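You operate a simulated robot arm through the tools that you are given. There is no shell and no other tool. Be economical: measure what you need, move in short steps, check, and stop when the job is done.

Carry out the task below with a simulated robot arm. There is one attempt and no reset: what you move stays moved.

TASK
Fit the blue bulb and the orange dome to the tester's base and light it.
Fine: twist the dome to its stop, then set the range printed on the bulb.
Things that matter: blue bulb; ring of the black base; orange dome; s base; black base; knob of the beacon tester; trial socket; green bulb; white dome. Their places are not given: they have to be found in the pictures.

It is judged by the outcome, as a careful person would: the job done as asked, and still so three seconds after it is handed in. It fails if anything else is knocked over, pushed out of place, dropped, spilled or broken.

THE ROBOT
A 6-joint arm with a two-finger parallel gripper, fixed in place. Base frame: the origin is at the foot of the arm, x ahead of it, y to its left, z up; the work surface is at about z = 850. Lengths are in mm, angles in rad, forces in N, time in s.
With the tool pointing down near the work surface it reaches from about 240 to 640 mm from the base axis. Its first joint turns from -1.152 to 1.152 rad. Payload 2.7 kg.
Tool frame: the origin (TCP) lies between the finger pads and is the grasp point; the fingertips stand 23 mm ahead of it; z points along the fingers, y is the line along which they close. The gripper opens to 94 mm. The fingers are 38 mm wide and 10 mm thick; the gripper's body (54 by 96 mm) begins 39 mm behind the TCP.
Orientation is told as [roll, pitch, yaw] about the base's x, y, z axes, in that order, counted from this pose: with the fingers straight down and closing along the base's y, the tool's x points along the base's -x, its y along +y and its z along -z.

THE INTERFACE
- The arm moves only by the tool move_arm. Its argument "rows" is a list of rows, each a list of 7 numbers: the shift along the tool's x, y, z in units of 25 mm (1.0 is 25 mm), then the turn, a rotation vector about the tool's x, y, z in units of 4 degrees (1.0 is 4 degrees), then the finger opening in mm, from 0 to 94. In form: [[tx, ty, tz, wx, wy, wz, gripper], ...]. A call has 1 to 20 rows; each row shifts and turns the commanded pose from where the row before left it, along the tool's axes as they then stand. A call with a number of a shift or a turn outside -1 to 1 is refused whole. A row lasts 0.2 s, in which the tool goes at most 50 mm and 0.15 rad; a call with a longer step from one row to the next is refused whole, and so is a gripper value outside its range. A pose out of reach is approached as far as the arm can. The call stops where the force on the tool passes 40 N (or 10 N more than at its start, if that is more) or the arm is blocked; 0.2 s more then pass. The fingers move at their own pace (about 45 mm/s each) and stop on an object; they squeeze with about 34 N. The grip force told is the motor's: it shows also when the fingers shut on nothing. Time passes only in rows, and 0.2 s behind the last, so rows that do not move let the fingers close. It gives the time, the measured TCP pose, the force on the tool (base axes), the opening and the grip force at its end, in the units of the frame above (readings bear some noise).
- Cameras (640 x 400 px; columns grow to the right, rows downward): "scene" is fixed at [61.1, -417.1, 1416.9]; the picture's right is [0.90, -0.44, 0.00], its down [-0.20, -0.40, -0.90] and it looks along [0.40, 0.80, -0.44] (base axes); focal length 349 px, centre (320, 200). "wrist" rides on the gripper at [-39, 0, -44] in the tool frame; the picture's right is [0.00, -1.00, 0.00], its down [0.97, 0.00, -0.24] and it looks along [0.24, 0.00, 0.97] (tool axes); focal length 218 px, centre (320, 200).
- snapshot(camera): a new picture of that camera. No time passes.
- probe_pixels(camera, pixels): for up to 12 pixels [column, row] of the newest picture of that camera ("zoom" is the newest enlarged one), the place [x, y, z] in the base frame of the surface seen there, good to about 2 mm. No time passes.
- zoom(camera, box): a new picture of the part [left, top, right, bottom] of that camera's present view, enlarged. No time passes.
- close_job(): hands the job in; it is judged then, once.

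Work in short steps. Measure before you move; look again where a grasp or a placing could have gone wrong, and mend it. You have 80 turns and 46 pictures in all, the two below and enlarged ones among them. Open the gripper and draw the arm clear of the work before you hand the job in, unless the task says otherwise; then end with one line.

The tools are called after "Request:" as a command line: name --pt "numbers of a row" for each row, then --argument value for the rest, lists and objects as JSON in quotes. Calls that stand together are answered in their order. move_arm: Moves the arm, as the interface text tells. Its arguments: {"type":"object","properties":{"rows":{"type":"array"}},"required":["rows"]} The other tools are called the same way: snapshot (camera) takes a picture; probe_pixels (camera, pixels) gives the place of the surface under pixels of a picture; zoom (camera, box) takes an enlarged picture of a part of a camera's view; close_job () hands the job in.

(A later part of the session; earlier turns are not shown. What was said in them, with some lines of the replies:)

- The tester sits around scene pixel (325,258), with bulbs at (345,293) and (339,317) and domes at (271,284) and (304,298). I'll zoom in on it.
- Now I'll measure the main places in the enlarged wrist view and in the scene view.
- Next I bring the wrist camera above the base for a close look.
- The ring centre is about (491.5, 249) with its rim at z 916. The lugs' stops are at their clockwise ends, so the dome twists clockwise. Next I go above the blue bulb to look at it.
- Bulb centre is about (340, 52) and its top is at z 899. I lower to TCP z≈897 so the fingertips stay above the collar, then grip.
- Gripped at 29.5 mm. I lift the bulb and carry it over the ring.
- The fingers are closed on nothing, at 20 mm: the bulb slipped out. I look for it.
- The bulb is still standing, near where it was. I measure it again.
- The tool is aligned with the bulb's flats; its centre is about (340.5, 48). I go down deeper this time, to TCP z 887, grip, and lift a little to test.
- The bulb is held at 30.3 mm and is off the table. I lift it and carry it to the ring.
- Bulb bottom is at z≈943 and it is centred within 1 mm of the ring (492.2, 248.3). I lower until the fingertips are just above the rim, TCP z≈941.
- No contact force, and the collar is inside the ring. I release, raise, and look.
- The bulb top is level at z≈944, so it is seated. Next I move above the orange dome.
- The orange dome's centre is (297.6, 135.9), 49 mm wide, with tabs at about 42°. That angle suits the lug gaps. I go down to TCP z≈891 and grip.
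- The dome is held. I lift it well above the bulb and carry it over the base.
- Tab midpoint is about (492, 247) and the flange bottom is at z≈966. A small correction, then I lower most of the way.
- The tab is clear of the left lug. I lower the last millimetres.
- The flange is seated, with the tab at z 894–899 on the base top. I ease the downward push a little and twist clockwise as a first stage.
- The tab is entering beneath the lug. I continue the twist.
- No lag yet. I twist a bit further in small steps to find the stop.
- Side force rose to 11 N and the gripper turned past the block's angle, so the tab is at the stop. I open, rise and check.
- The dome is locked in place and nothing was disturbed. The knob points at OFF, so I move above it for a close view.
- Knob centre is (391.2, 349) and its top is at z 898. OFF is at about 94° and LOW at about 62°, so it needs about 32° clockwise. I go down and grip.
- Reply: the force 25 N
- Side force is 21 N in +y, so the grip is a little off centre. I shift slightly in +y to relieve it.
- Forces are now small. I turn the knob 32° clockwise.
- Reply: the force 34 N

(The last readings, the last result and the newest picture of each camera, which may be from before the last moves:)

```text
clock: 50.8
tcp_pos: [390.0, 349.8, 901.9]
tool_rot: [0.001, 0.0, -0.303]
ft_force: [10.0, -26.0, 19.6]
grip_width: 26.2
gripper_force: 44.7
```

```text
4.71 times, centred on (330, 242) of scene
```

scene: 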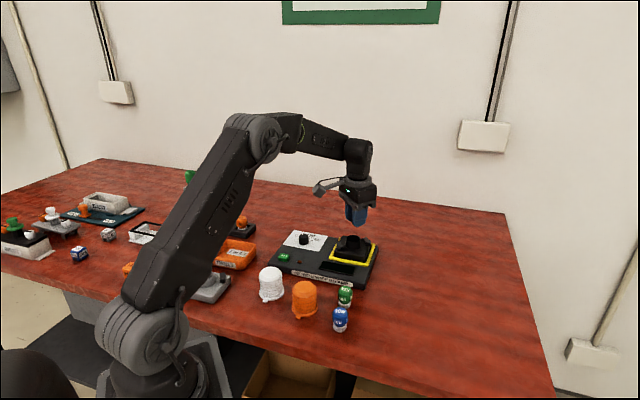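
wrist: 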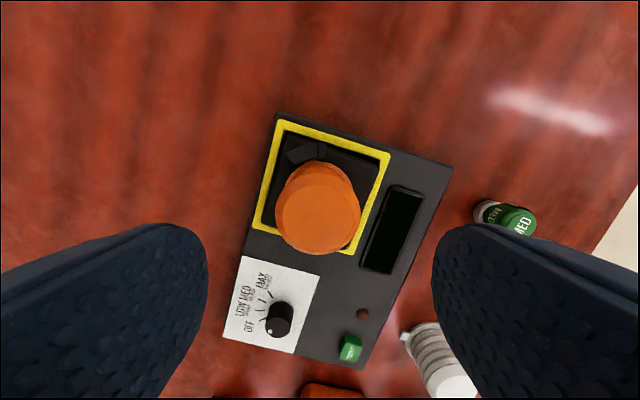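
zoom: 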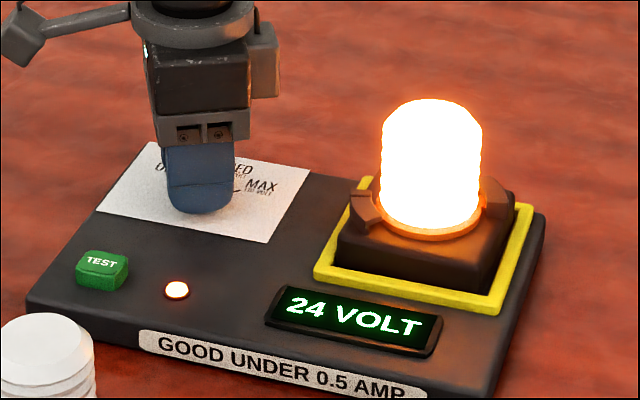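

It is lit, and the display shows 24 VOLT. I ease the side load, open, rise and check.

Request:
move_arm --pt "0 -0.08 0 0 0 0 10" --pt "0 0 0 0 0 0 30" --pt "0 0 0 0 0 0 45" --pt "0 0 0 0 0 0 50" --pt "0 0 -0.6 0 0 0 50" --pt "0 0 -1 0 0 0 50" --pt "0 0 -1 0 0 0 50" --pt "0 0 -1 0 0 0 50" --pt "0 0 -1 0 0 0 50"

Request:
snapshot --camera "scene"

Request:
snapshot --camera "wrist"

Request:
zoom --camera "scene" --box '[250, 210, 390, 335]'

```text
clock: 52.8
tcp_pos: [385.9, 350.8, 1016.7]
tool_rot: [0.0, 0.0, -0.3]
ft_force: [0.4, 1.0, -0.5]
grip_width: 50.2
gripper_force: 0.1
```

```text
8 pictures are left
```

scene: 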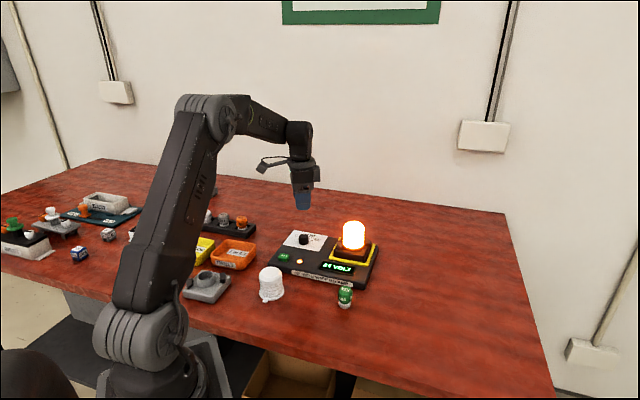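

```text
7 pictures are left
```

wrist: 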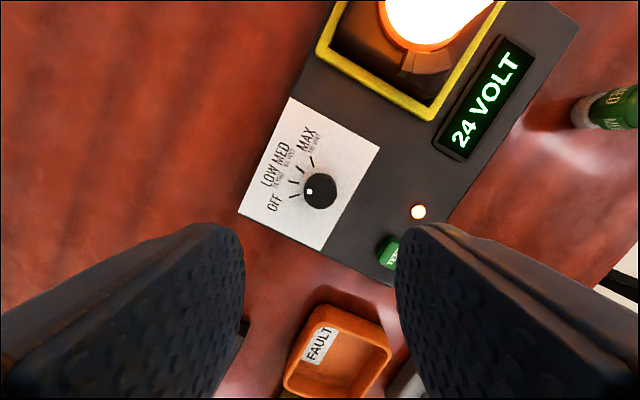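

```text
3.20 times, centred on (320, 272) of scene
```

zoom: 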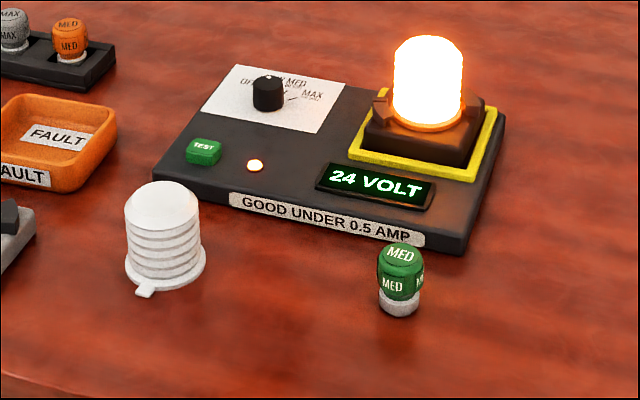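

Request:
zoom --camera "wrist" --box '[250, 110, 380, 230]'

```text
3.33 times, centred on (315, 170) of wrist
```

zoom: 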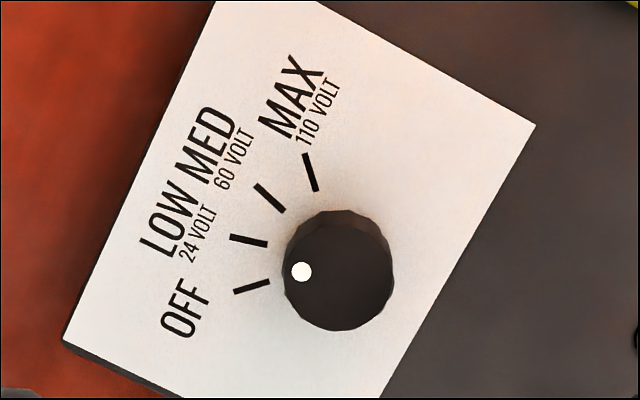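

Request:
probe_pixels --camera "zoom" --pixels '[[301, 271], [290, 278], [388, 278], [340, 226], [340, 326], [340, 276], [232, 237], [266, 244], [236, 291], [268, 283], [258, 186], [284, 211]]'

```text
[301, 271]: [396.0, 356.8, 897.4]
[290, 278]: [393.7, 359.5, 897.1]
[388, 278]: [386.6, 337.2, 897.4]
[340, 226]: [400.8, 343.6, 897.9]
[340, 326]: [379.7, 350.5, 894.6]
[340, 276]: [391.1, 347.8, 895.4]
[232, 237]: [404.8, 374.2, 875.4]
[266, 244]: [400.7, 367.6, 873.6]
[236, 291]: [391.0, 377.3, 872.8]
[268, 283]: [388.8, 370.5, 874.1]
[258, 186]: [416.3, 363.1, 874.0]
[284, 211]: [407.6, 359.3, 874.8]
```

The knob dot lies at LOW within measuring error, and the lamp stays lit. I draw the arm clear.

Request:
move_arm --pt "0.5 0 -1 0 0 0 80" --pt "0.5 0 -1 0 0 0 80" --pt "0.5 0 -1 0 0 0 80" --pt "0.5 0 -1 0 0 0 80" --pt "0 0 0 0 0 0 80" --pt "0 0 0 0 0 0 80"

Request:
snapshot --camera "scene"

```text
clock: 54.2
tcp_pos: [342.4, 364.9, 1115.2]
tool_rot: [0.0, 0.001, -0.299]
ft_force: [0.7, -0.1, 0.6]
grip_width: 80.0
gripper_force: 0.1
```

```text
4 pictures are left
```

scene: 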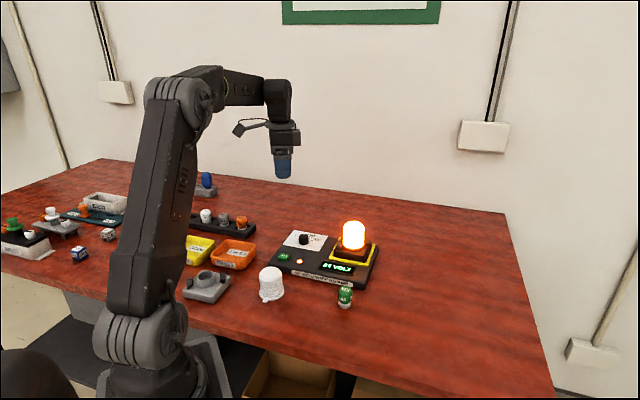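

The lamp is still lit at 24 VOLT and the arm is clear, so I hand the job in.

Request:
close_job

```text
The job is handed in.
```

The blue LOW bulb and the orange dome are fitted to the tester's black base. The dome is twisted to its stop, the knob is on LOW, and the lamp is lit with the display at 24 VOLT. The bulb slipped from the fingers on the first lift, stayed standing on the table, and was picked up again; nothing else was moved.
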